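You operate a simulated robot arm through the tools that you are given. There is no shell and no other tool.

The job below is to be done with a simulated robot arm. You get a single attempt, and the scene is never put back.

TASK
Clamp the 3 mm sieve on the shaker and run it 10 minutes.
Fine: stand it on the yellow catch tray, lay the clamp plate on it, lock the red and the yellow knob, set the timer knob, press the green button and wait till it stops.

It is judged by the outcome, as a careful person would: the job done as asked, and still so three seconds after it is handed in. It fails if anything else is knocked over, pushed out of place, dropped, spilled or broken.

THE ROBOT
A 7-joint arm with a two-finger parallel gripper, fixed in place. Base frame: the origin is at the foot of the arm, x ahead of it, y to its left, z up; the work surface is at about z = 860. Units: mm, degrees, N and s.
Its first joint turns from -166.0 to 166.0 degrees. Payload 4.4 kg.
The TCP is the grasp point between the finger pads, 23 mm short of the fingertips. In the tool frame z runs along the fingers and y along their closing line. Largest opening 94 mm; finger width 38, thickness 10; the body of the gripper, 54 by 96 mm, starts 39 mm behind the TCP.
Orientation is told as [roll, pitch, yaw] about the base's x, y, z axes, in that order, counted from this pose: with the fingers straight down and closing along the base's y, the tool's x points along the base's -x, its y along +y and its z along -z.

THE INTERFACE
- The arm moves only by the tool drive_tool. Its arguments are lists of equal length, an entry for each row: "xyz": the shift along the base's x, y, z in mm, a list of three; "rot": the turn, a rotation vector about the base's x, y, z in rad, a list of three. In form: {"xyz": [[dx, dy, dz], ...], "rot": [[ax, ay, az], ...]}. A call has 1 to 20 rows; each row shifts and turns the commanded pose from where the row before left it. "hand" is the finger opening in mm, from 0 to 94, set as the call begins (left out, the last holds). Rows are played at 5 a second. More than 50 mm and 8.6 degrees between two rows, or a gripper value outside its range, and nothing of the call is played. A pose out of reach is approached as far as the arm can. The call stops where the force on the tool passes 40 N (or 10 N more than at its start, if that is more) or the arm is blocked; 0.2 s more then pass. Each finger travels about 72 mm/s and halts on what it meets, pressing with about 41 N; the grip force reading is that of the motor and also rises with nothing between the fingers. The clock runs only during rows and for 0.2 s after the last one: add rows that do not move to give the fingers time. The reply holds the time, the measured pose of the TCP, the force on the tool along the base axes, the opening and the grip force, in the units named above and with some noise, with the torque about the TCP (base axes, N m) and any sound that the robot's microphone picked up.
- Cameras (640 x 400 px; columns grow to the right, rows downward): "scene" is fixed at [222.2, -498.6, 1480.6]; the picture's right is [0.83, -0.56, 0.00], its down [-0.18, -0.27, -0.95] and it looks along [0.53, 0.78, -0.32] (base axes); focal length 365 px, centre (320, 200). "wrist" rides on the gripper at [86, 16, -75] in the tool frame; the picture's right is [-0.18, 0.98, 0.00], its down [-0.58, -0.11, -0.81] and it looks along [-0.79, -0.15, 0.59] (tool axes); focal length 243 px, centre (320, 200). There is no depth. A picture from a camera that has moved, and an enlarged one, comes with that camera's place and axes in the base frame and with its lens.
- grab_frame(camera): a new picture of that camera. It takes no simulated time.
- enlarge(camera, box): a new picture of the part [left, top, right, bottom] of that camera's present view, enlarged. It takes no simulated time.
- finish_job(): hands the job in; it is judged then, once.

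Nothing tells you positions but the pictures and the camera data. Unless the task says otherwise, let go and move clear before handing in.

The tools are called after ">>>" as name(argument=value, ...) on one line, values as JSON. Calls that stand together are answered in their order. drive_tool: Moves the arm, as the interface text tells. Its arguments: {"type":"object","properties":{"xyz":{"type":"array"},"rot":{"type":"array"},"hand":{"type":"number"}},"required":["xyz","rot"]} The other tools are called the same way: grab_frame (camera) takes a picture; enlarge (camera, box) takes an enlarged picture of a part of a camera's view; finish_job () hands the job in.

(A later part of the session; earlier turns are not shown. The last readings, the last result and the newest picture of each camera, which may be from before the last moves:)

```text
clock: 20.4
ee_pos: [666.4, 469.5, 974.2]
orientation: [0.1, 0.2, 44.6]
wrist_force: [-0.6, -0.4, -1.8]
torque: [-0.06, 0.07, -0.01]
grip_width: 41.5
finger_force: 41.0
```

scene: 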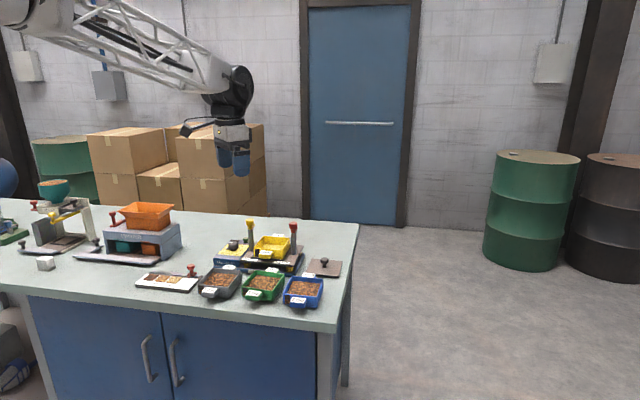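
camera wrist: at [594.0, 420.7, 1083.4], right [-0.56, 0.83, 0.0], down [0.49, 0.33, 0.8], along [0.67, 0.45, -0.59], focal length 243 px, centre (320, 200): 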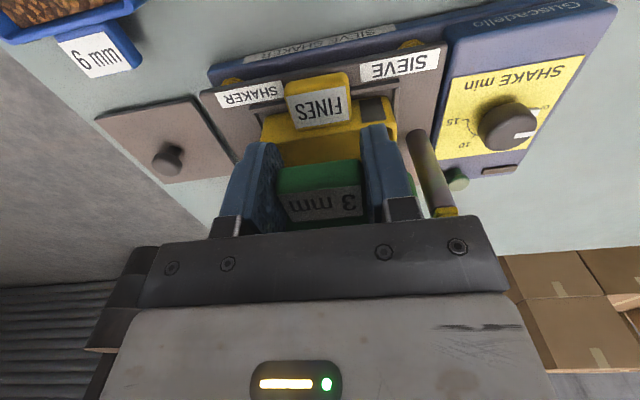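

>>> drive_tool(xyz=[[0, 0, -1.5], [0, 0, -1.5], [0, 0, 0]], rot=[[0, 0, 0], [0, 0, 0], [0, 0, 0]])

>>> enlarge(camera="scene", box=[248, 220, 304, 255])

>>> enlarge(camera="wrist", box=[230, 80, 422, 200])

```text
clock: 21.2
ee_pos: [666.0, 469.0, 973.1]
orientation: [0.2, 0.2, 44.6]
wrist_force: [-1.8, -1.4, 2.4]
torque: [0.19, 0.02, 0.08]
grip_width: 41.5
finger_force: 40.8
```

```text
11.43 times, centred on (276, 238) of scene
camera zoom: at [222.2, -498.6, 1480.6], right [0.83, -0.56, 0.0], down [-0.18, -0.27, -0.95], along [0.53, 0.78, -0.32], focal length 4172 px, centre (823, -229)
```

zoom: 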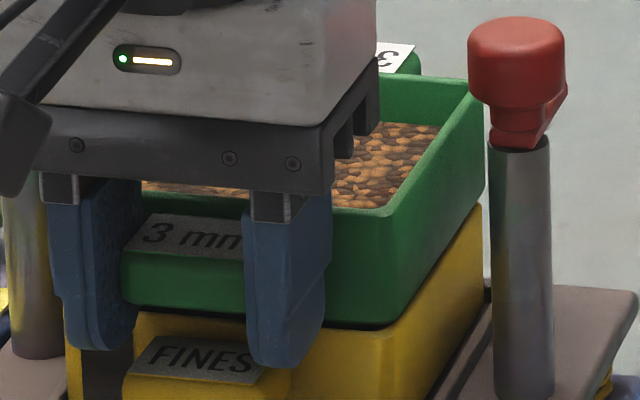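

```text
3.33 times, centred on (326, 140) of wrist
camera zoom: at [594.6, 420.1, 1048.0], right [-0.56, 0.83, 0.0], down [0.49, 0.33, 0.8], along [0.67, 0.45, -0.6], focal length 809 px, centre (300, 400)
```

zoom: 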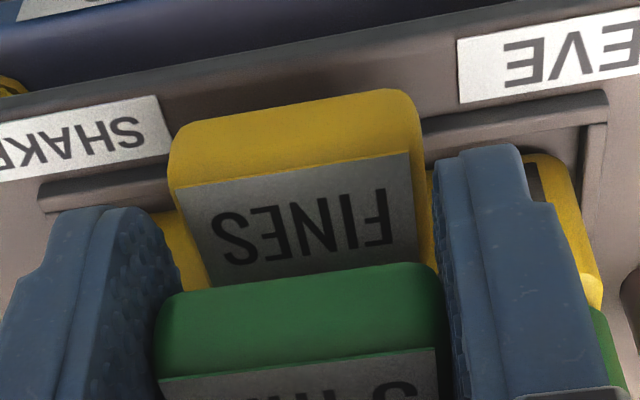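

I feel light contact of about 4 N, centred toward the left side of the sieve. I'll look at the seam closely before going on.

>>> enlarge(camera="scene", box=[272, 232, 296, 247])

>>> enlarge(camera="scene", box=[250, 238, 282, 258])

>>> enlarge(camera="wrist", box=[220, 140, 300, 190])

>>> enlarge(camera="wrist", box=[370, 110, 450, 200])

```text
16.00 times, centred on (284, 240) of scene
camera zoom: at [222.2, -498.6, 1480.6], right [0.83, -0.56, 0.0], down [-0.18, -0.27, -0.95], along [0.53, 0.78, -0.32], focal length 5840 px, centre (896, -432)
```

zoom: 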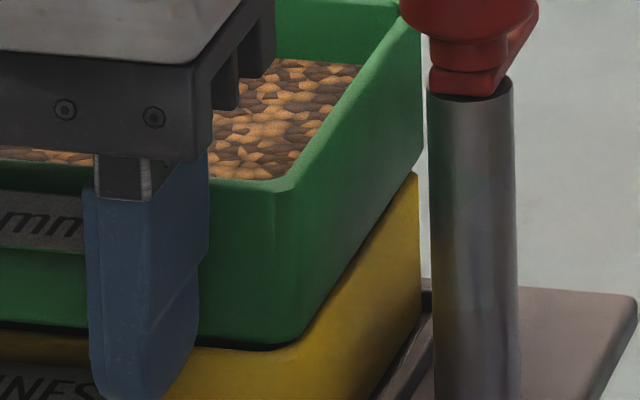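

```text
16.00 times, centred on (266, 248) of scene
camera zoom: at [222.2, -498.6, 1480.6], right [0.83, -0.56, 0.0], down [-0.18, -0.27, -0.95], along [0.53, 0.78, -0.32], focal length 5840 px, centre (1184, -568)
```

zoom: 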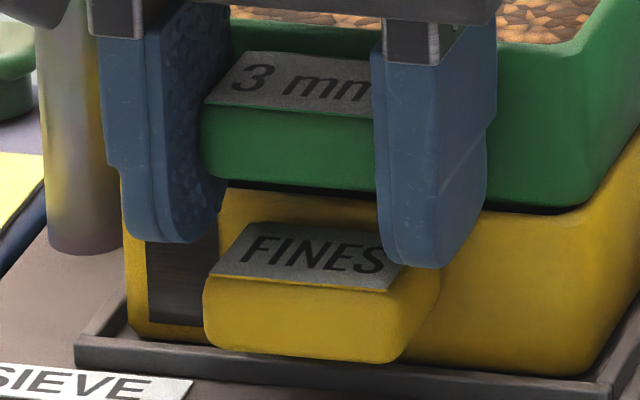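

```text
8.00 times, centred on (260, 165) of wrist
camera zoom: at [594.6, 420.1, 1048.0], right [-0.56, 0.83, 0.0], down [0.49, 0.33, 0.8], along [0.67, 0.45, -0.6], focal length 1941 px, centre (800, 480)
```

zoom: 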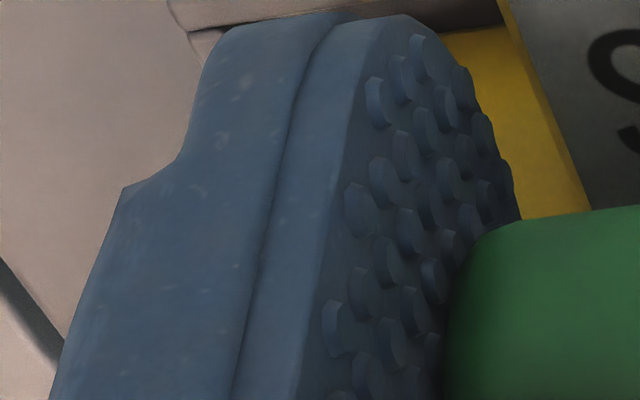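

```text
4.44 times, centred on (410, 155) of wrist
camera zoom: at [594.6, 420.1, 1048.0], right [-0.56, 0.83, 0.0], down [0.49, 0.33, 0.8], along [0.67, 0.45, -0.6], focal length 1078 px, centre (-80, 400)
```

zoom: 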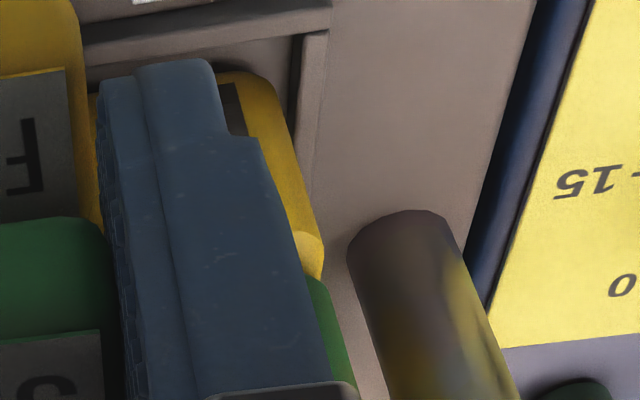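

The ring has entered the tray all round, with only about a 2 mm gap left at the front. I'll lower in 0.7 mm steps until it's properly seated.

>>> drive_tool(xyz=[[0, 0, -0.7], [0, 0, -0.7], [0, 0, 0]], rot=[[0, 0, 0], [0, 0, 0], [0, 0, 0]])

>>> enlarge(camera="scene", box=[250, 232, 290, 257])

```text
clock: 22.0
ee_pos: [666.2, 468.3, 973.1]
orientation: [0.0, 0.2, 44.4]
wrist_force: [-8.7, -12.3, 13.2]
torque: [0.64, -0.62, 0.18]
grip_width: 41.2
finger_force: 40.8
```

```text
16.00 times, centred on (270, 244) of scene
camera zoom: at [222.2, -498.6, 1480.6], right [0.83, -0.56, 0.0], down [-0.18, -0.27, -0.95], along [0.53, 0.78, -0.32], focal length 5840 px, centre (1120, -512)
```

zoom: 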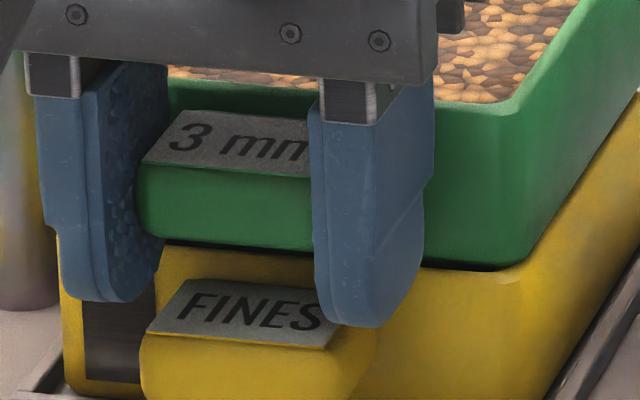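

The reaction pushes the sieve back toward the robot, with contact at the rear wall, so the sieve is 1–2 mm too far forward. I'll ease up slightly, shift it toward the robot, and try again.

>>> drive_tool(xyz=[[0, 0, 1.5], [-0.7, -0.7, 0], [-0.5, -0.5, 0], [0, 0, 0]], rot=[[0, 0, 0], [0, 0, 0], [0, 0, 0], [0, 0, 0]])

>>> drive_tool(xyz=[[0, 0, -0.8], [0, 0, -0.8], [0, 0, 0]], rot=[[0, 0, 0], [0, 0, 0], [0, 0, 0]])

```text
clock: 23.0
ee_pos: [665.2, 468.5, 972.3]
orientation: [0.1, 0.2, 44.5]
wrist_force: [0.8, -0.6, -1.4]
torque: [-0.07, 0.07, -0.01]
grip_width: 41.4
finger_force: 40.8
```

```text
clock: 23.8
ee_pos: [665.2, 468.1, 970.9]
orientation: [0.0, 0.2, 44.5]
wrist_force: [-0.1, -0.3, -2.0]
torque: [-0.1, 0.06, -0.01]
grip_width: 41.4
finger_force: 40.7
```

The contact is gone and the sieve has moved lower than before. I'll keep stepping down gently.

>>> drive_tool(xyz=[[0, 0, -0.8], [0, 0, -0.8], [0, 0, 0]], rot=[[0, 0, 0], [0, 0, 0], [0, 0, 0]])

>>> enlarge(camera="scene", box=[250, 232, 290, 257])

```text
clock: 24.6
ee_pos: [664.1, 468.2, 971.6]
orientation: [0.1, 0.2, 44.5]
wrist_force: [-2.8, -2.1, 10.4]
torque: [0.36, -0.81, 0.13]
grip_width: 41.8
finger_force: 41.3
```

```text
16.00 times, centred on (270, 244) of scene
camera zoom: at [222.2, -498.6, 1480.6], right [0.83, -0.56, 0.0], down [-0.18, -0.27, -0.95], along [0.53, 0.78, -0.32], focal length 5840 px, centre (1120, -512)
```

zoom: 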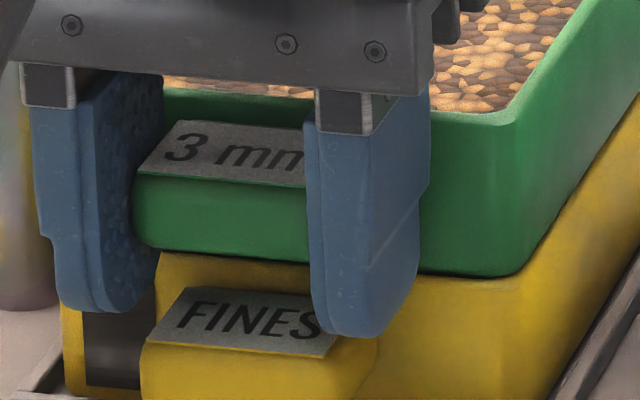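

The seam is closed and about 11 N of contact is centred under the sieve, so it's seated. I'll relieve the pressure a little, open, and rise straight up.

>>> drive_tool(xyz=[[0, 0, 0.5], [0, 0, 0]], rot=[[0, 0, 0], [0, 0, 0]])

>>> drive_tool(xyz=[[0, 0, 0], [0, 0, 0], [0, 0, 0], [0, 0, 0]], rot=[[0, 0, 0], [0, 0, 0], [0, 0, 0], [0, 0, 0]], hand=72)

>>> enlarge(camera="scene", box=[240, 215, 304, 255])

>>> grab_frame(camera="wrist")

```text
clock: 25.2
ee_pos: [664.9, 468.2, 969.5]
orientation: [0.1, 0.1, 44.5]
wrist_force: [-0.5, -3.3, 10.2]
torque: [0.42, -0.83, 0.09]
grip_width: 41.5
finger_force: 40.7
```

```text
clock: 26.2
ee_pos: [665.2, 467.2, 970.2]
orientation: [0.1, 0.3, 44.5]
wrist_force: [-0.1, 1.0, 0.2]
torque: [-0.01, -0.04, -0.04]
grip_width: 71.8
finger_force: 0.1
```

```text
10.00 times, centred on (272, 235) of scene
camera zoom: at [222.2, -498.6, 1480.6], right [0.83, -0.56, 0.0], down [-0.18, -0.27, -0.95], along [0.53, 0.78, -0.32], focal length 3650 px, centre (800, -150)
```

zoom: 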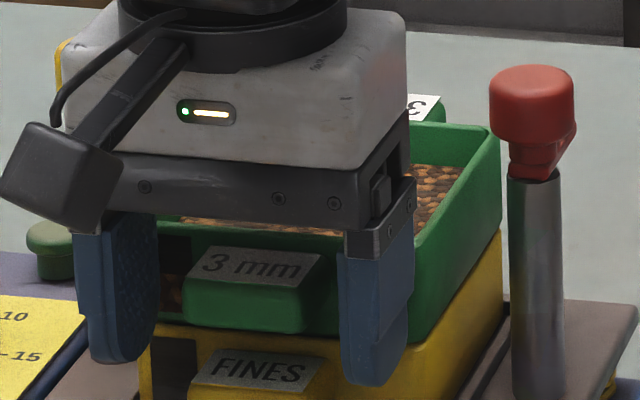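

```text
taken
camera wrist: at [593.3, 419.2, 1045.4], right [-0.56, 0.83, 0.0], down [0.49, 0.33, 0.8], along [0.67, 0.45, -0.6], focal length 243 px, centre (320, 200)
```

wrist: 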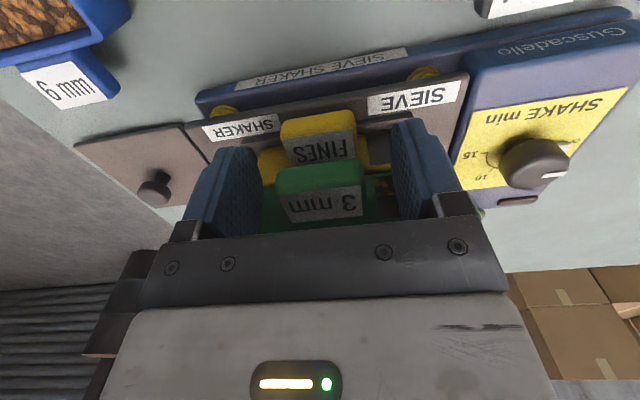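

The sieve stands nested on the tray. I'll rise straight up and inspect from above.

>>> drive_tool(xyz=[[0, 0, 10], [0, 0, 25], [0, 0, 35], [0, 0, 35], [0, 0, 35], [-20, -20, 10], [-20, -20, 0], [0, 0, 0]], rot=[[0, 0, 0], [0, 0, 0], [0, 0, 0], [0, 0, 0], [0, 0, 0], [0, 0, 0], [0, 0, 0], [0, 0, 0]])

>>> grab_frame(camera="wrist")

>>> enlarge(camera="wrist", box=[210, 30, 450, 180])

>>> enlarge(camera="scene", box=[220, 205, 348, 285])

```text
clock: 28.0
ee_pos: [624.0, 427.0, 1120.8]
orientation: [0.2, 0.3, 44.5]
wrist_force: [-0.4, -1.3, -0.5]
torque: [0.0, -0.03, -0.01]
grip_width: 71.8
finger_force: 0.1
```

```text
taken
camera wrist: at [553.0, 378.8, 1196.3], right [-0.56, 0.83, 0.0], down [0.49, 0.33, 0.8], along [0.67, 0.45, -0.6], focal length 243 px, centre (320, 200)
```

wrist: 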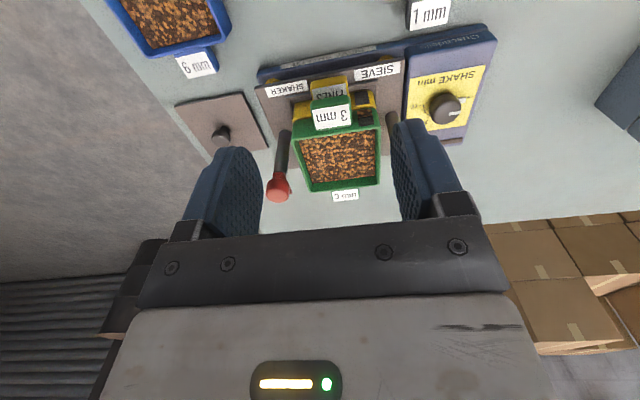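

```text
2.67 times, centred on (330, 105) of wrist
camera zoom: at [553.0, 378.8, 1196.3], right [-0.56, 0.83, 0.0], down [0.49, 0.33, 0.8], along [0.67, 0.45, -0.6], focal length 647 px, centre (293, 453)
```

zoom: 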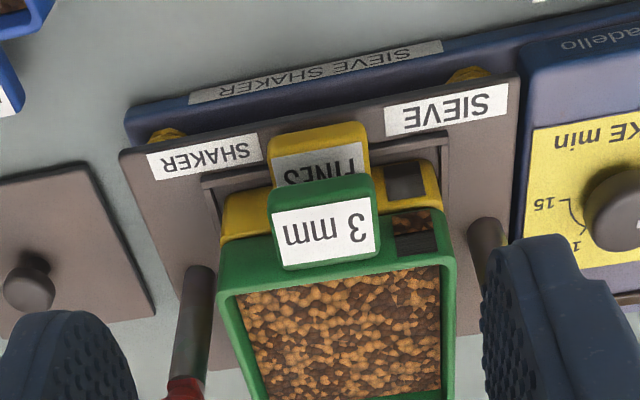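

```text
5.00 times, centred on (284, 245) of scene
camera zoom: at [222.2, -498.6, 1480.6], right [0.83, -0.56, 0.0], down [-0.18, -0.27, -0.95], along [0.53, 0.78, -0.32], focal length 1825 px, centre (500, -25)
```

zoom: 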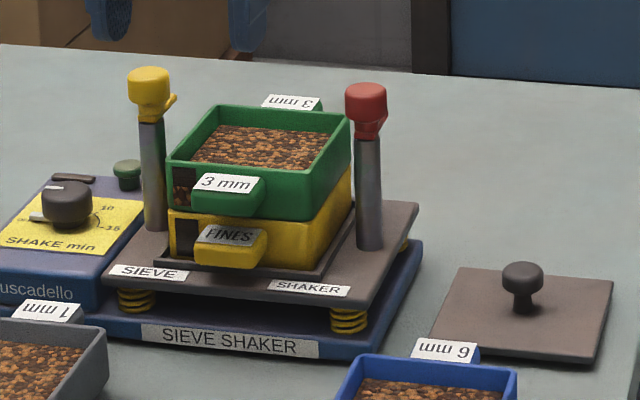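

The 3 mm sieve is neatly nested on the yellow tray with its grain intact. Next is the clamp plate with its knob, so I'll zoom in to locate it.

>>> enlarge(camera="wrist", box=[160, 80, 288, 160])

>>> enlarge(camera="scene", box=[296, 245, 352, 280])

```text
5.00 times, centred on (224, 120) of wrist
camera zoom: at [553.0, 378.8, 1196.3], right [-0.56, 0.83, 0.0], down [0.49, 0.33, 0.8], along [0.67, 0.45, -0.6], focal length 1213 px, centre (800, 600)
```

zoom: 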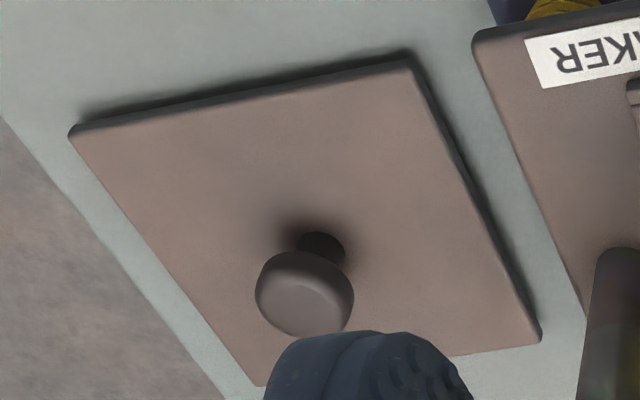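

```text
11.43 times, centred on (324, 262) of scene
camera zoom: at [222.2, -498.6, 1480.6], right [0.83, -0.56, 0.0], down [-0.18, -0.27, -0.95], along [0.53, 0.78, -0.32], focal length 4172 px, centre (274, -514)
```

zoom: 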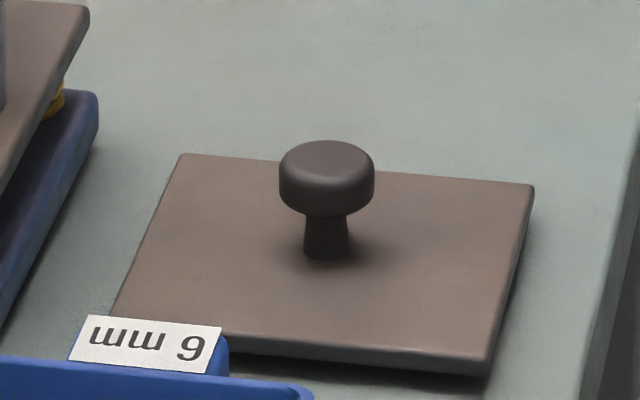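

The clamp plate is about 108 mm square, centred near (846, 389) with yaw about 44.6°, close to the shaker's yaw. Its knob head is about 28 mm across at z 883–898. I'll go over it, staying above the red post.

>>> drive_tool(xyz=[[30, -5, 0], [38, -6, -5], [38, -7, -10], [38, -7, -10], [38, -7, -10], [40.5, -6, -10], [0, 0, 0]], rot=[[0, 0, 0], [0, 0, 0], [0, 0, 0], [0, 0, 0], [0, 0, 0], [0, 0, 0], [0, 0, 0]], hand=62)

>>> grab_frame(camera="wrist")

>>> grab_frame(camera="scene")

```text
clock: 29.6
ee_pos: [848.2, 390.6, 1075.2]
orientation: [0.1, 0.2, 44.4]
wrist_force: [0.7, 0.5, 0.8]
torque: [0.02, -0.04, -0.02]
grip_width: 62.3
finger_force: 0.0
```

```text
taken
camera wrist: at [776.9, 341.0, 1150.6], right [-0.56, 0.83, 0.0], down [0.49, 0.33, 0.8], along [0.67, 0.45, -0.6], focal length 243 px, centre (320, 200)
```

wrist: 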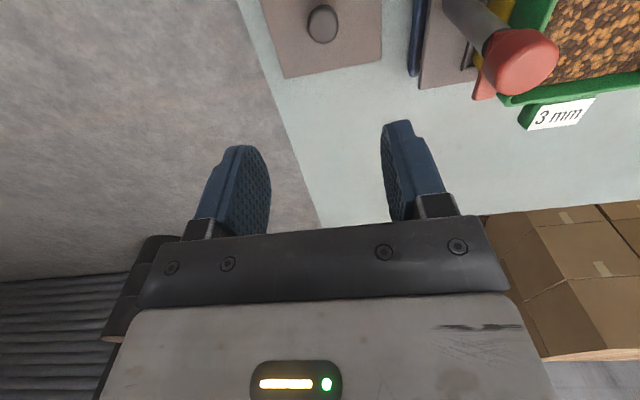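

```text
taken
```

scene: 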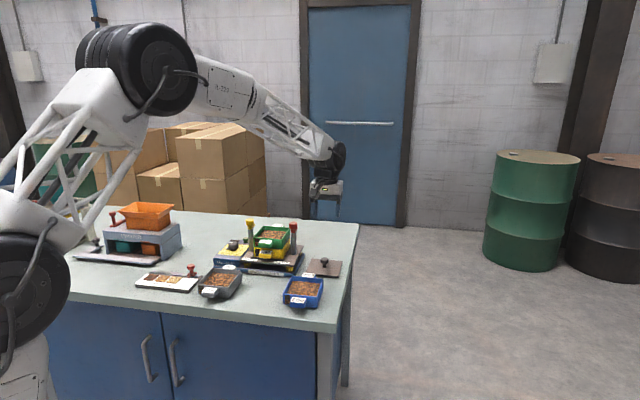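

The view is good. I'll refine the knob position from this closer viewpoint.

>>> enlarge(camera="wrist", box=[256, 0, 384, 80])

>>> enlarge(camera="wrist", box=[400, 0, 600, 125])

```text
5.00 times, centred on (320, 40) of wrist
camera zoom: at [776.9, 341.0, 1150.6], right [-0.56, 0.83, 0.0], down [0.49, 0.33, 0.8], along [0.67, 0.45, -0.6], focal length 1213 px, centre (320, 1000)
```

zoom: 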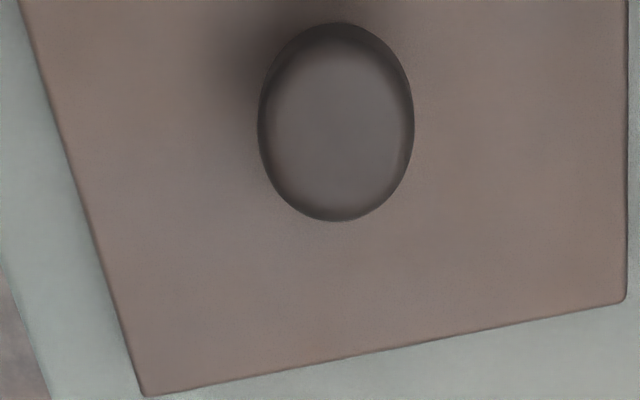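

```text
3.20 times, centred on (500, 62) of wrist
camera zoom: at [776.9, 341.0, 1150.6], right [-0.56, 0.83, 0.0], down [0.49, 0.33, 0.8], along [0.67, 0.45, -0.6], focal length 776 px, centre (-256, 640)
```

zoom: 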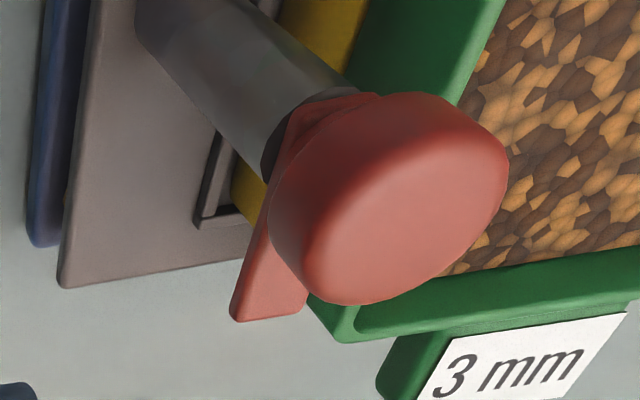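

The knob is at about (844, 389). I'll descend partway and recheck.

>>> drive_tool(xyz=[[-2, -0.8, -35], [-2, -0.7, -40], [0, 0, -40], [0, 0, -15], [0, 0, 0]], rot=[[0, 0, 0], [0, 0, 0], [0, 0, 0], [0, 0, 0], [0, 0, 0]])

>>> grab_frame(camera="wrist")

>>> enlarge(camera="wrist", box=[224, 80, 416, 200])

>>> enlarge(camera="scene", box=[280, 220, 360, 290])

```text
clock: 30.8
ee_pos: [843.6, 389.3, 944.8]
orientation: [0.1, 0.2, 44.6]
wrist_force: [0.1, 0.5, 0.3]
torque: [-0.02, 0.0, 0.01]
grip_width: 62.0
finger_force: 0.0
```

```text
taken
camera wrist: at [772.1, 339.9, 1020.0], right [-0.56, 0.83, 0.0], down [0.49, 0.33, 0.8], along [0.67, 0.45, -0.6], focal length 243 px, centre (320, 200)
```

wrist: 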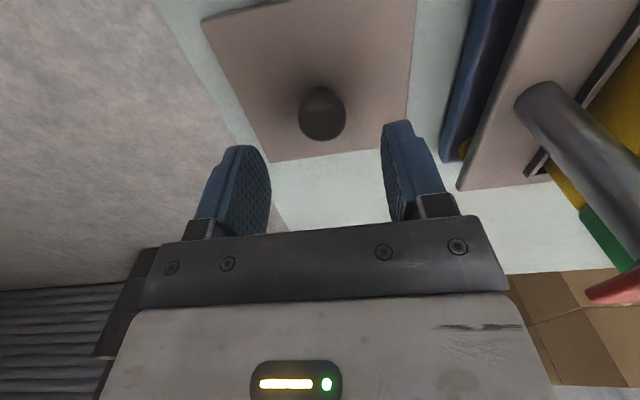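

```text
3.33 times, centred on (320, 140) of wrist
camera zoom: at [772.1, 339.9, 1020.0], right [-0.56, 0.83, 0.0], down [0.49, 0.33, 0.8], along [0.67, 0.45, -0.6], focal length 809 px, centre (320, 400)
```

zoom: 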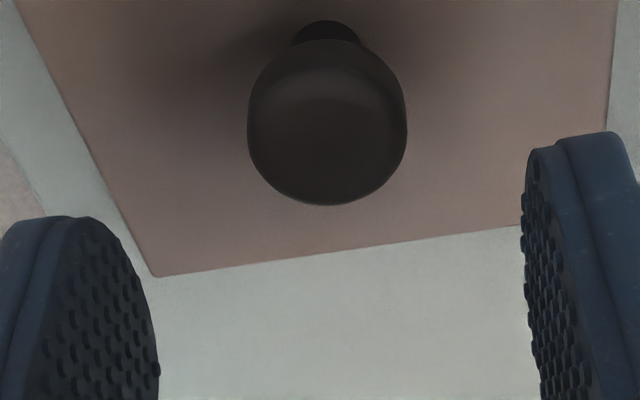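

```text
5.71 times, centred on (320, 255) of scene
camera zoom: at [222.2, -498.6, 1480.6], right [0.83, -0.56, 0.0], down [-0.18, -0.27, -0.95], along [0.53, 0.78, -0.32], focal length 2086 px, centre (320, -114)
```

zoom: 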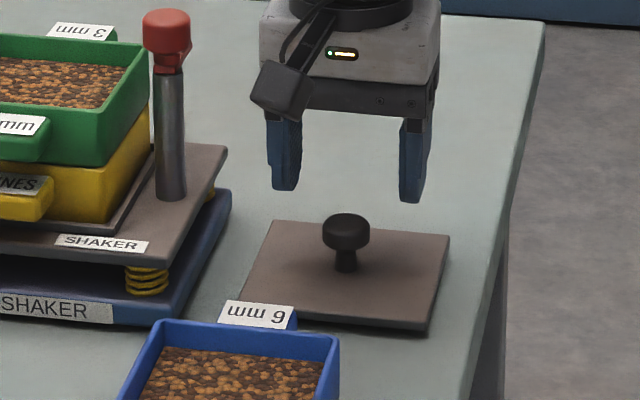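

The knob is centred under the gripper. I'll descend so the pads surround the head, then close.

>>> drive_tool(xyz=[[0.3, 0.4, -15], [0, 0, -15], [0, 0, -12], [0, 0, -6], [0, 0, 0]], rot=[[0, 0, 0], [0, 0, 0], [0, 0, 0], [0, 0, 0], [0, 0, 0]])

>>> enlarge(camera="scene", box=[296, 235, 360, 275])

>>> enlarge(camera="wrist", box=[224, 100, 416, 220])

```text
clock: 32.0
ee_pos: [843.1, 388.7, 897.3]
orientation: [0.2, 0.4, 44.5]
wrist_force: [-0.1, 1.0, 0.1]
torque: [-0.02, 0.01, 0.01]
grip_width: 61.8
finger_force: 0.1
```

```text
10.00 times, centred on (328, 255) of scene
camera zoom: at [222.2, -498.6, 1480.6], right [0.83, -0.56, 0.0], down [-0.18, -0.27, -0.95], along [0.53, 0.78, -0.32], focal length 3650 px, centre (240, -350)
```

zoom: 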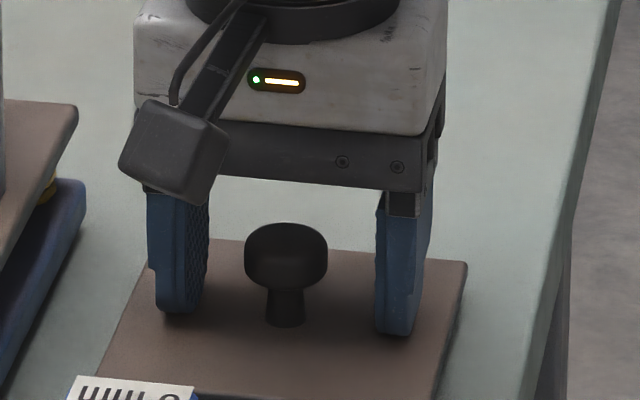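

```text
3.33 times, centred on (320, 160) of wrist
camera zoom: at [772.0, 340.2, 972.3], right [-0.56, 0.83, 0.0], down [0.49, 0.33, 0.8], along [0.67, 0.45, -0.6], focal length 809 px, centre (320, 333)
```

zoom: 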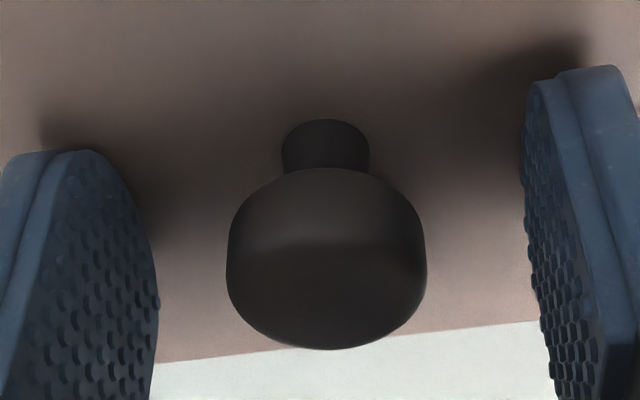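

The pads surround the head, and the knob sits 2–3 mm farther out radially. I'll shift by that much and close.

>>> drive_tool(xyz=[[1.8, 1.7, 0], [0, 0, 0], [0, 0, 0]], rot=[[0, 0, 0], [0, 0, 0], [0, 0, 0]])

>>> drive_tool(xyz=[[0, 0, 0], [0, 0, 0], [0, 0, 0], [0, 0, 0], [0, 0, 0]], rot=[[0, 0, 0], [0, 0, 0], [0, 0, 0], [0, 0, 0], [0, 0, 0]], hand=5)

>>> enlarge(camera="wrist", box=[224, 100, 416, 220])

>>> enlarge(camera="scene", box=[296, 235, 360, 275])

```text
clock: 32.8
ee_pos: [845.5, 391.4, 897.0]
orientation: [0.1, 0.2, 44.5]
wrist_force: [-0.8, 0.2, 0.5]
torque: [-0.03, -0.02, -0.01]
grip_width: 61.9
finger_force: 0.1
```

```text
clock: 34.0
ee_pos: [844.9, 390.9, 898.1]
orientation: [0.1, 0.1, 44.5]
wrist_force: [-1.0, -0.1, 1.8]
torque: [-0.14, -0.05, 0.0]
grip_width: 27.5
finger_force: 40.9
```

```text
3.33 times, centred on (320, 160) of wrist
camera zoom: at [773.8, 341.9, 972.6], right [-0.56, 0.83, 0.0], down [0.49, 0.33, 0.8], along [0.67, 0.45, -0.6], focal length 809 px, centre (320, 333)
```

zoom: 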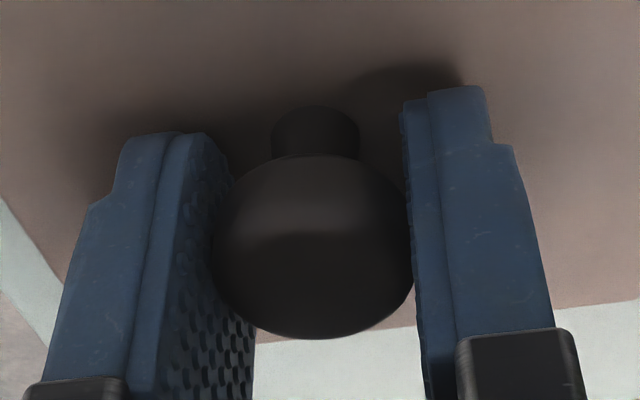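

```text
10.00 times, centred on (328, 255) of scene
camera zoom: at [222.2, -498.6, 1480.6], right [0.83, -0.56, 0.0], down [-0.18, -0.27, -0.95], along [0.53, 0.78, -0.32], focal length 3650 px, centre (240, -350)
```

zoom: 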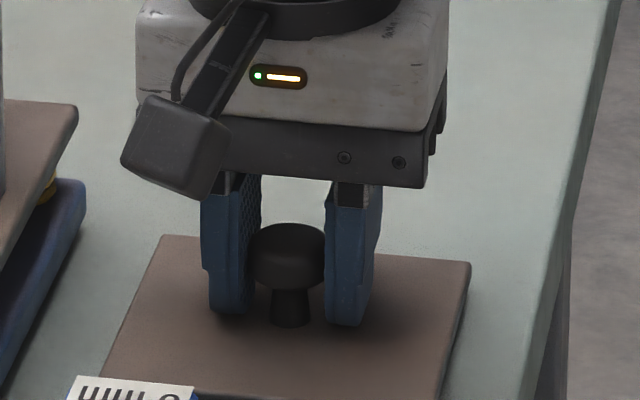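

The knob is gripped at 27.5 mm. I'll lift it a little to test.

>>> drive_tool(xyz=[[0, 0, 4], [0, 0, 6], [0, 0, 10], [0, 0, 0], [0, 0, 0]], rot=[[0, 0, 0], [0, 0, 0], [0, 0, 0], [0, 0, 0], [0, 0, 0]])

>>> enlarge(camera="scene", box=[288, 225, 368, 285])

>>> grab_frame(camera="wrist")

```text
clock: 35.2
ee_pos: [845.1, 389.6, 917.3]
orientation: [0.1, 0.3, 44.6]
wrist_force: [-1.0, -0.1, -1.4]
torque: [0.0, -0.01, -0.01]
grip_width: 27.6
finger_force: 41.3
```

```text
6.67 times, centred on (328, 255) of scene
camera zoom: at [222.2, -498.6, 1480.6], right [0.83, -0.56, 0.0], down [-0.18, -0.27, -0.95], along [0.53, 0.78, -0.32], focal length 2433 px, centre (267, -167)
```

zoom: 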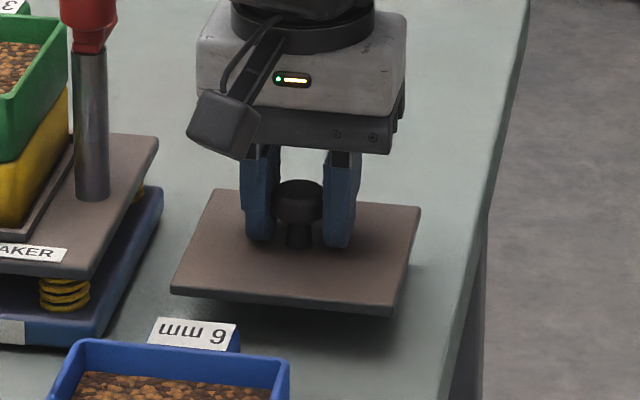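

```text
taken
camera wrist: at [773.7, 342.0, 992.6], right [-0.56, 0.83, 0.0], down [0.49, 0.33, 0.8], along [0.67, 0.45, -0.6], focal length 243 px, centre (320, 200)
```

wrist: 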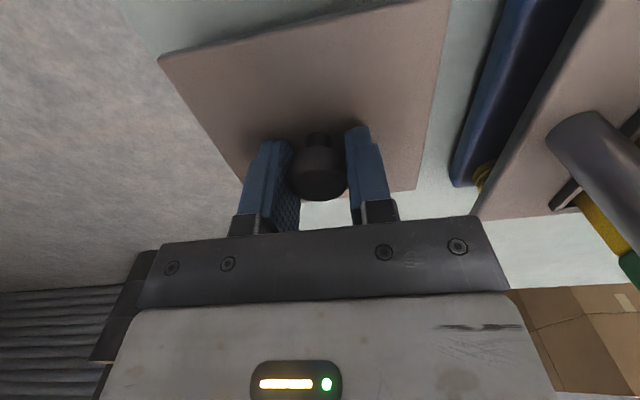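

The plate is level and hanging centred under the gripper. I'll raise it above the post knobs and move it over the sieve.

>>> drive_tool(xyz=[[0, 0, 20], [0, 0, 30], [0, 0, 30], [0, 0, 30], [0, 0, 30], [0, 0, 30], [0, 0, 15], [0, 0, 0]], rot=[[0, 0, 0], [0, 0, 0], [0, 0, 0], [0, 0, 0], [0, 0, 0], [0, 0, 0], [0, 0, 0], [0, 0, 0]])

>>> grab_frame(camera="wrist")

>>> enlarge(camera="wrist", box=[400, 0, 640, 150])

```text
clock: 37.0
ee_pos: [846.1, 391.3, 1101.4]
orientation: [0.1, 0.2, 44.6]
wrist_force: [0.5, 0.6, -2.8]
torque: [-0.01, 0.01, -0.01]
grip_width: 27.4
finger_force: 40.9
```

```text
taken
camera wrist: at [774.4, 341.3, 1176.5], right [-0.56, 0.83, 0.0], down [0.49, 0.33, 0.8], along [0.67, 0.45, -0.6], focal length 243 px, centre (320, 200)
```

wrist: 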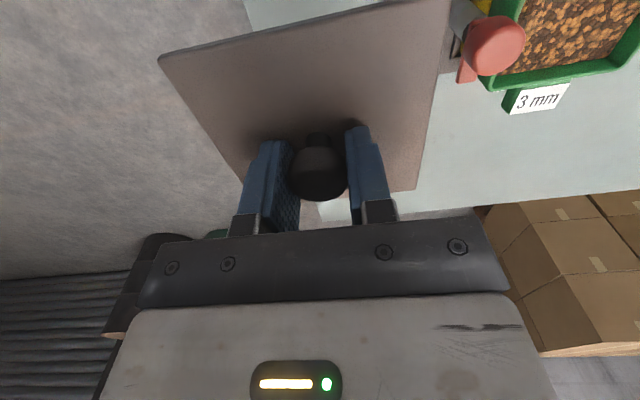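

```text
2.67 times, centred on (520, 75) of wrist
camera zoom: at [774.4, 341.3, 1176.5], right [-0.56, 0.83, 0.0], down [0.49, 0.33, 0.8], along [0.67, 0.45, -0.6], focal length 647 px, centre (-213, 533)
```

zoom: 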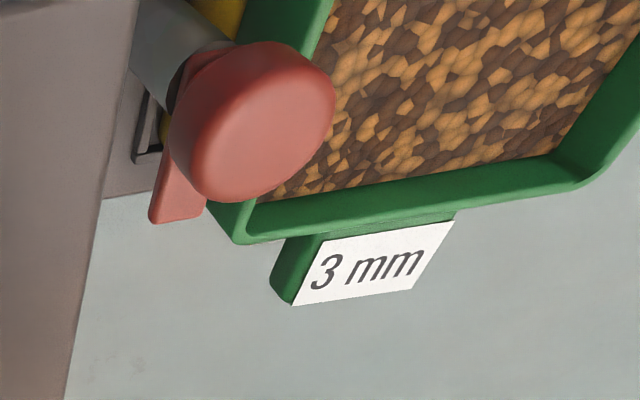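

The plate hangs well clear of everything. Before the final approach I'll move sideways so the wrist camera can see the sieve past the plate and measure its centre.

>>> drive_tool(xyz=[[-22, -6, 0], [-30, -8, 0], [-33, -8, 0], [0, 0, 0], [0, 0, 0]], rot=[[0, 0, 0], [0, 0, 0], [0, 0, 0], [0, 0, 0], [0, 0, 0]])

>>> grab_frame(camera="wrist")

>>> enlarge(camera="wrist", box=[400, 40, 592, 160])

```text
clock: 38.2
ee_pos: [761.6, 366.6, 1102.1]
orientation: [0.1, 0.2, 44.5]
wrist_force: [0.4, -0.1, -2.0]
torque: [-0.01, -0.02, -0.01]
grip_width: 27.1
finger_force: 40.7
```

```text
taken
camera wrist: at [689.1, 318.8, 1177.0], right [-0.56, 0.83, 0.0], down [0.49, 0.33, 0.8], along [0.67, 0.45, -0.59], focal length 243 px, centre (320, 200)
```

wrist: 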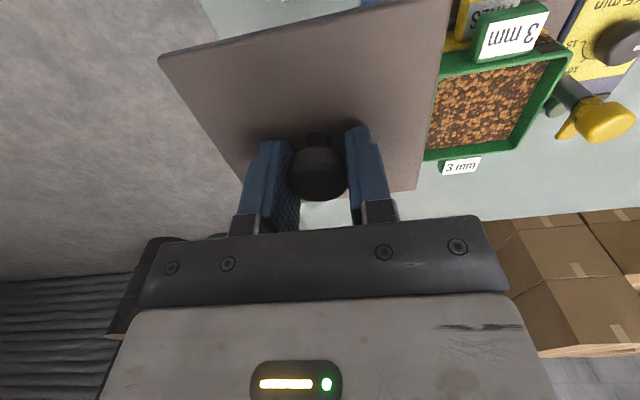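

```text
3.33 times, centred on (496, 100) of wrist
camera zoom: at [689.1, 318.8, 1177.0], right [-0.56, 0.83, 0.0], down [0.49, 0.33, 0.8], along [0.67, 0.45, -0.59], focal length 809 px, centre (-267, 533)
```

zoom: 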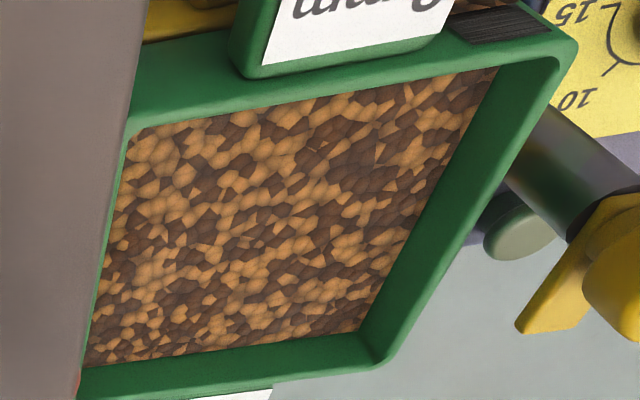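

The images put the seated sieve's centre a few mm farther out than the tray's earlier position. I'll check from the fixed camera whether the tray moved in its frame when the sieve was seated.

>>> enlarge(camera="scene", box=[272, 232, 304, 252])

>>> enlarge(camera="scene", box=[248, 228, 304, 263])

>>> enlarge(camera="scene", box=[240, 210, 304, 250])

```text
16.00 times, centred on (288, 242) of scene
camera zoom: at [222.2, -498.6, 1480.6], right [0.83, -0.56, 0.0], down [-0.18, -0.27, -0.95], along [0.53, 0.78, -0.32], focal length 5840 px, centre (832, -472)
```

zoom: 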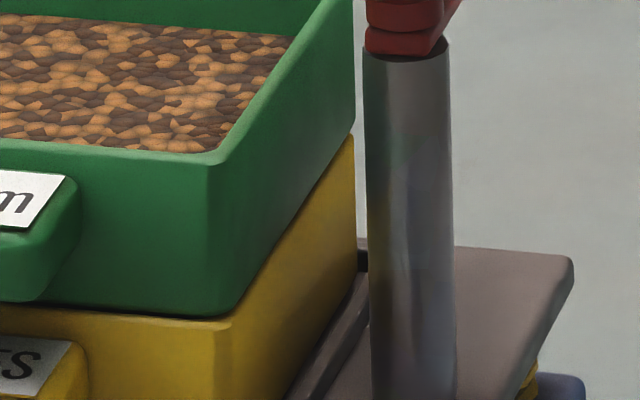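

```text
11.43 times, centred on (276, 246) of scene
camera zoom: at [222.2, -498.6, 1480.6], right [0.83, -0.56, 0.0], down [-0.18, -0.27, -0.95], along [0.53, 0.78, -0.32], focal length 4172 px, centre (823, -320)
```

zoom: 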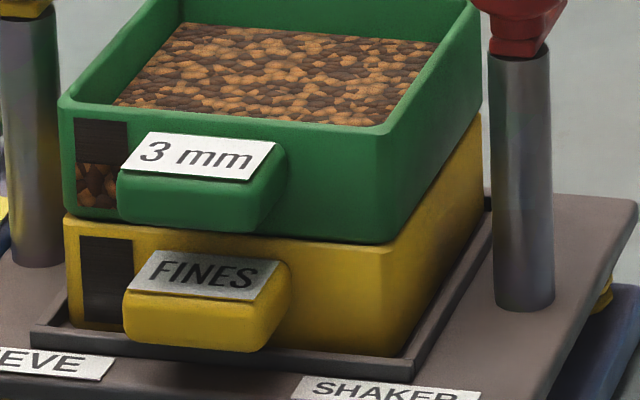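

```text
10.00 times, centred on (272, 230) of scene
camera zoom: at [222.2, -498.6, 1480.6], right [0.83, -0.56, 0.0], down [-0.18, -0.27, -0.95], along [0.53, 0.78, -0.32], focal length 3650 px, centre (800, -100)
```

zoom: 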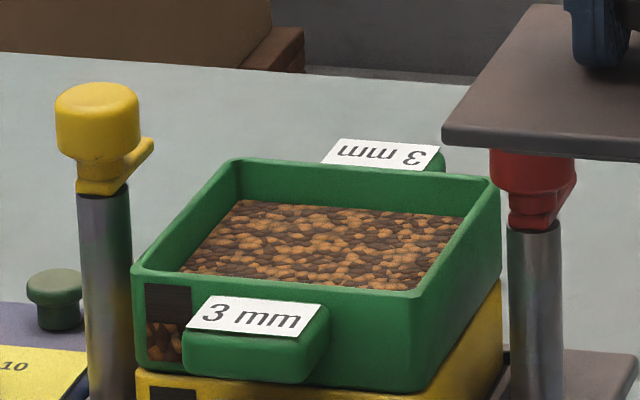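

The tray hasn't moved and the sieve sits flush on it, so I take the stack's centre as about (717, 518). There's about 8 mm of room between the plate edge and the knobs and lugs. I'll move the plate over the sieve, still above the posts.

>>> drive_tool(xyz=[[-7, 24, 0], [-9, 31, 0], [-9, 31, 0], [-9, 31, 0], [-7, 24, 0], [-3.4, 10.1, 0], [0, 0, 0], [0, 0, 0]], rot=[[0, 0, 0], [0, 0, 0], [0, 0, 0], [0, 0, 0], [0, 0, 0], [0, 0, 0], [0, 0, 0], [0, 0, 0]])

>>> grab_frame(camera="wrist")

>>> enlarge(camera="scene", box=[224, 190, 320, 250])

```text
clock: 40.0
ee_pos: [716.7, 519.0, 1103.3]
orientation: [0.1, 0.3, 44.5]
wrist_force: [0.1, 0.1, -2.4]
torque: [0.01, -0.03, -0.01]
grip_width: 27.2
finger_force: 40.6
```

```text
taken
camera wrist: at [644.2, 470.4, 1177.7], right [-0.56, 0.83, 0.0], down [0.49, 0.33, 0.8], along [0.67, 0.45, -0.6], focal length 243 px, centre (320, 200)
```

wrist: 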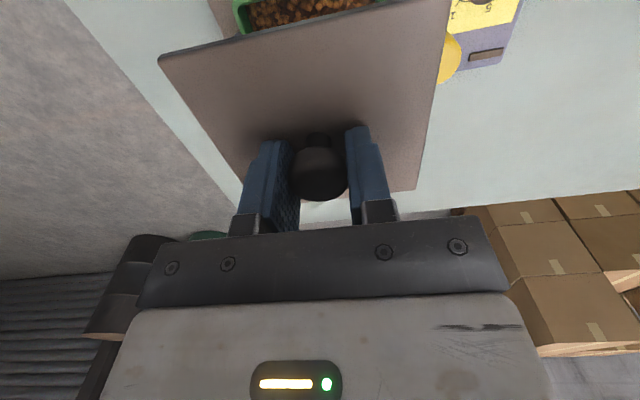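

```text
6.67 times, centred on (272, 220) of scene
camera zoom: at [222.2, -498.6, 1480.6], right [0.83, -0.56, 0.0], down [-0.18, -0.27, -0.95], along [0.53, 0.78, -0.32], focal length 2433 px, centre (640, 67)
```

zoom: 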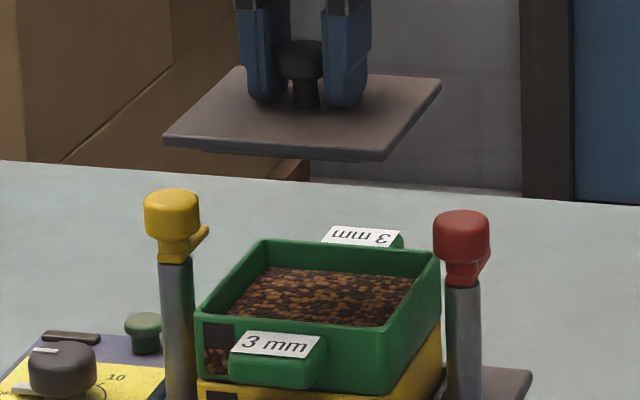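

The plate is over the sieve. I'll check for a locating boss under it and compare its alignment.

>>> enlarge(camera="scene", box=[244, 198, 292, 228])

>>> enlarge(camera="wrist", box=[200, 0, 392, 120])

```text
13.33 times, centred on (268, 213) of scene
camera zoom: at [222.2, -498.6, 1480.6], right [0.83, -0.56, 0.0], down [-0.18, -0.27, -0.95], along [0.53, 0.78, -0.32], focal length 4867 px, centre (1013, 27)
```

zoom: 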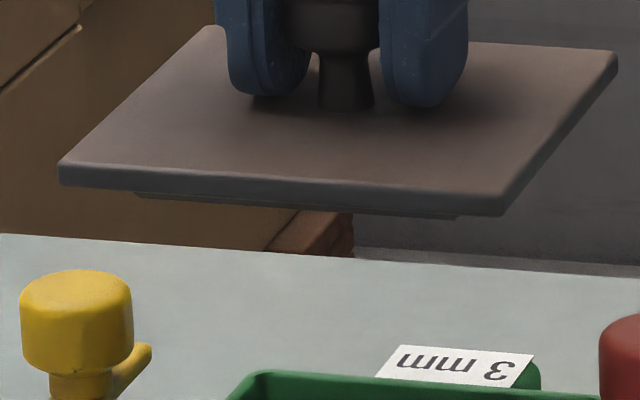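

```text
3.33 times, centred on (296, 60) of wrist
camera zoom: at [644.2, 470.4, 1177.7], right [-0.56, 0.83, 0.0], down [0.49, 0.33, 0.8], along [0.67, 0.45, -0.6], focal length 809 px, centre (400, 667)
```

zoom: 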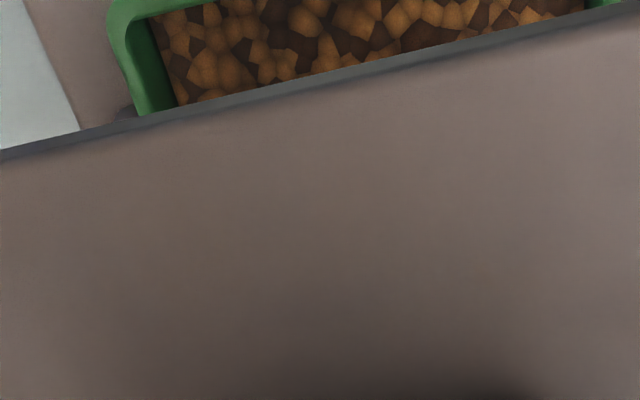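

There's a shallow locating boss under the plate, so centring matters. A steep view of the sieve corner puts its centre at about (717.6, 520), so I'll shift about 1.7 mm outward and lower to just above the rim.

>>> drive_tool(xyz=[[1.2, 1.1, -12], [0, 0, -15], [0, 0, -15], [0, 0, -15], [0, 0, -8], [0, 0, 0], [0, 0, 0]], rot=[[0, 0, 0], [0, 0, 0], [0, 0, 0], [0, 0, 0], [0, 0, 0], [0, 0, 0], [0, 0, 0]])

>>> enlarge(camera="scene", box=[240, 205, 304, 245])

>>> grab_frame(camera="wrist")

```text
clock: 41.6
ee_pos: [717.3, 521.5, 1037.2]
orientation: [0.1, 0.3, 44.6]
wrist_force: [-0.2, -0.3, -3.6]
torque: [-0.03, 0.0, -0.06]
grip_width: 27.2
finger_force: 40.4
```

```text
10.00 times, centred on (272, 225) of scene
camera zoom: at [222.2, -498.6, 1480.6], right [0.83, -0.56, 0.0], down [-0.18, -0.27, -0.95], along [0.53, 0.78, -0.32], focal length 3650 px, centre (800, -50)
```

zoom: 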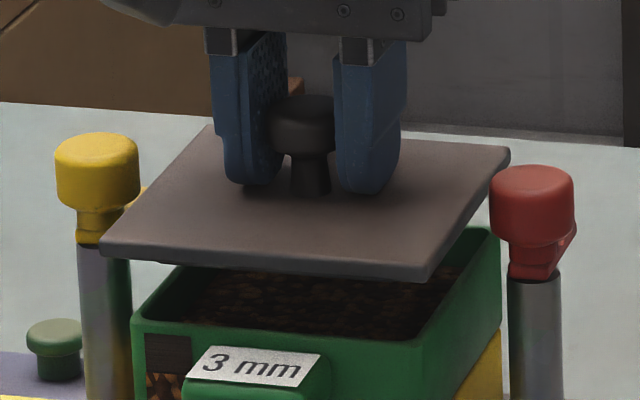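

```text
taken
camera wrist: at [645.9, 471.8, 1112.6], right [-0.56, 0.83, 0.0], down [0.49, 0.33, 0.8], along [0.67, 0.45, -0.6], focal length 243 px, centre (320, 200)
```

wrist: 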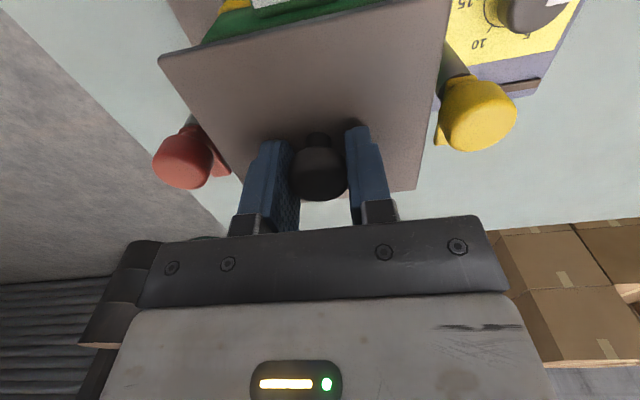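

The plate is about 15 mm above the rim and clear of both knobs. I'll go a little lower, where the relative heights are more certain, and compare overhangs on each side.

>>> drive_tool(xyz=[[0.5, -0.6, -5], [0, 0, -5], [0, 0, 0], [0, 0, 0]], rot=[[0, 0, 0], [0, 0, 0], [0, 0, 0], [0, 0, 0]])

>>> enlarge(camera="scene", box=[248, 212, 304, 247])

>>> enlarge(camera="wrist", box=[140, 0, 480, 200])

```text
clock: 42.6
ee_pos: [717.4, 520.9, 1027.1]
orientation: [0.1, 0.3, 44.5]
wrist_force: [-0.5, -0.1, -1.5]
torque: [0.05, -0.01, 0.0]
grip_width: 27.5
finger_force: 40.8
```

```text
11.43 times, centred on (276, 230) of scene
camera zoom: at [222.2, -498.6, 1480.6], right [0.83, -0.56, 0.0], down [-0.18, -0.27, -0.95], along [0.53, 0.78, -0.32], focal length 4172 px, centre (823, -137)
```

zoom: 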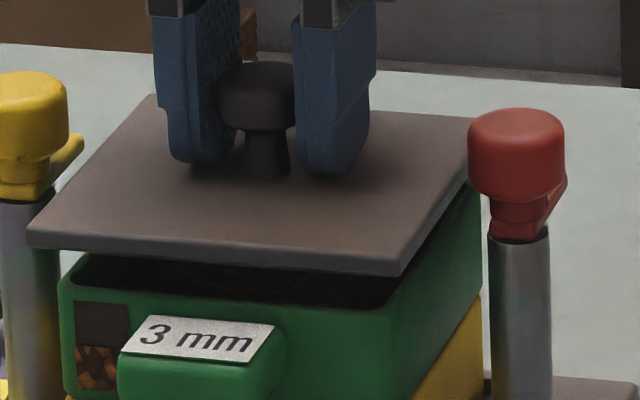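

```text
1.88 times, centred on (310, 100) of wrist
camera zoom: at [646.2, 471.4, 1102.4], right [-0.56, 0.83, 0.0], down [0.49, 0.33, 0.8], along [0.67, 0.45, -0.6], focal length 457 px, centre (339, 388)
```

zoom: 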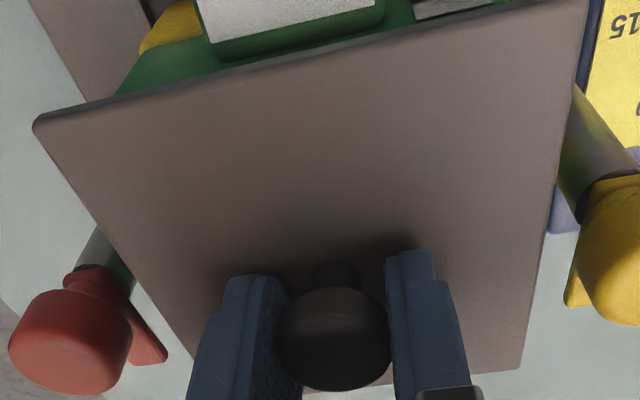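

Alignment looks good: within about 1 mm in depth, and about 1.5 mm too far left. I'll correct that and lower gently, watching the forces.

>>> drive_tool(xyz=[[0.9, -0.9, -2], [0, 0, -2], [0, 0, -1.5], [0, 0, 0]], rot=[[0, 0, 0], [0, 0, 0], [0, 0, 0], [0, 0, 0]])

>>> drive_tool(xyz=[[0, 0, -1], [0, 0, -1], [0, 0, 0]], rot=[[0, 0, 0], [0, 0, 0], [0, 0, 0]])

>>> enlarge(camera="scene", box=[248, 212, 304, 247])

```text
clock: 43.6
ee_pos: [717.7, 519.2, 1020.9]
orientation: [0.1, 0.4, 44.5]
wrist_force: [0.0, -0.7, -1.4]
torque: [0.02, 0.02, -0.02]
grip_width: 27.3
finger_force: 41.1
```

```text
clock: 44.4
ee_pos: [719.2, 520.7, 1019.4]
orientation: [0.0, 0.2, 44.6]
wrist_force: [-0.2, -0.6, -2.3]
torque: [-0.02, 0.01, 0.0]
grip_width: 27.6
finger_force: 41.0
```

```text
11.43 times, centred on (276, 230) of scene
camera zoom: at [222.2, -498.6, 1480.6], right [0.83, -0.56, 0.0], down [-0.18, -0.27, -0.95], along [0.53, 0.78, -0.32], focal length 4172 px, centre (823, -137)
```

zoom: 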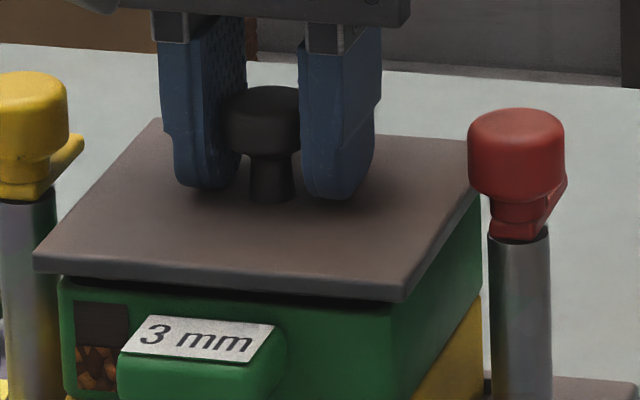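

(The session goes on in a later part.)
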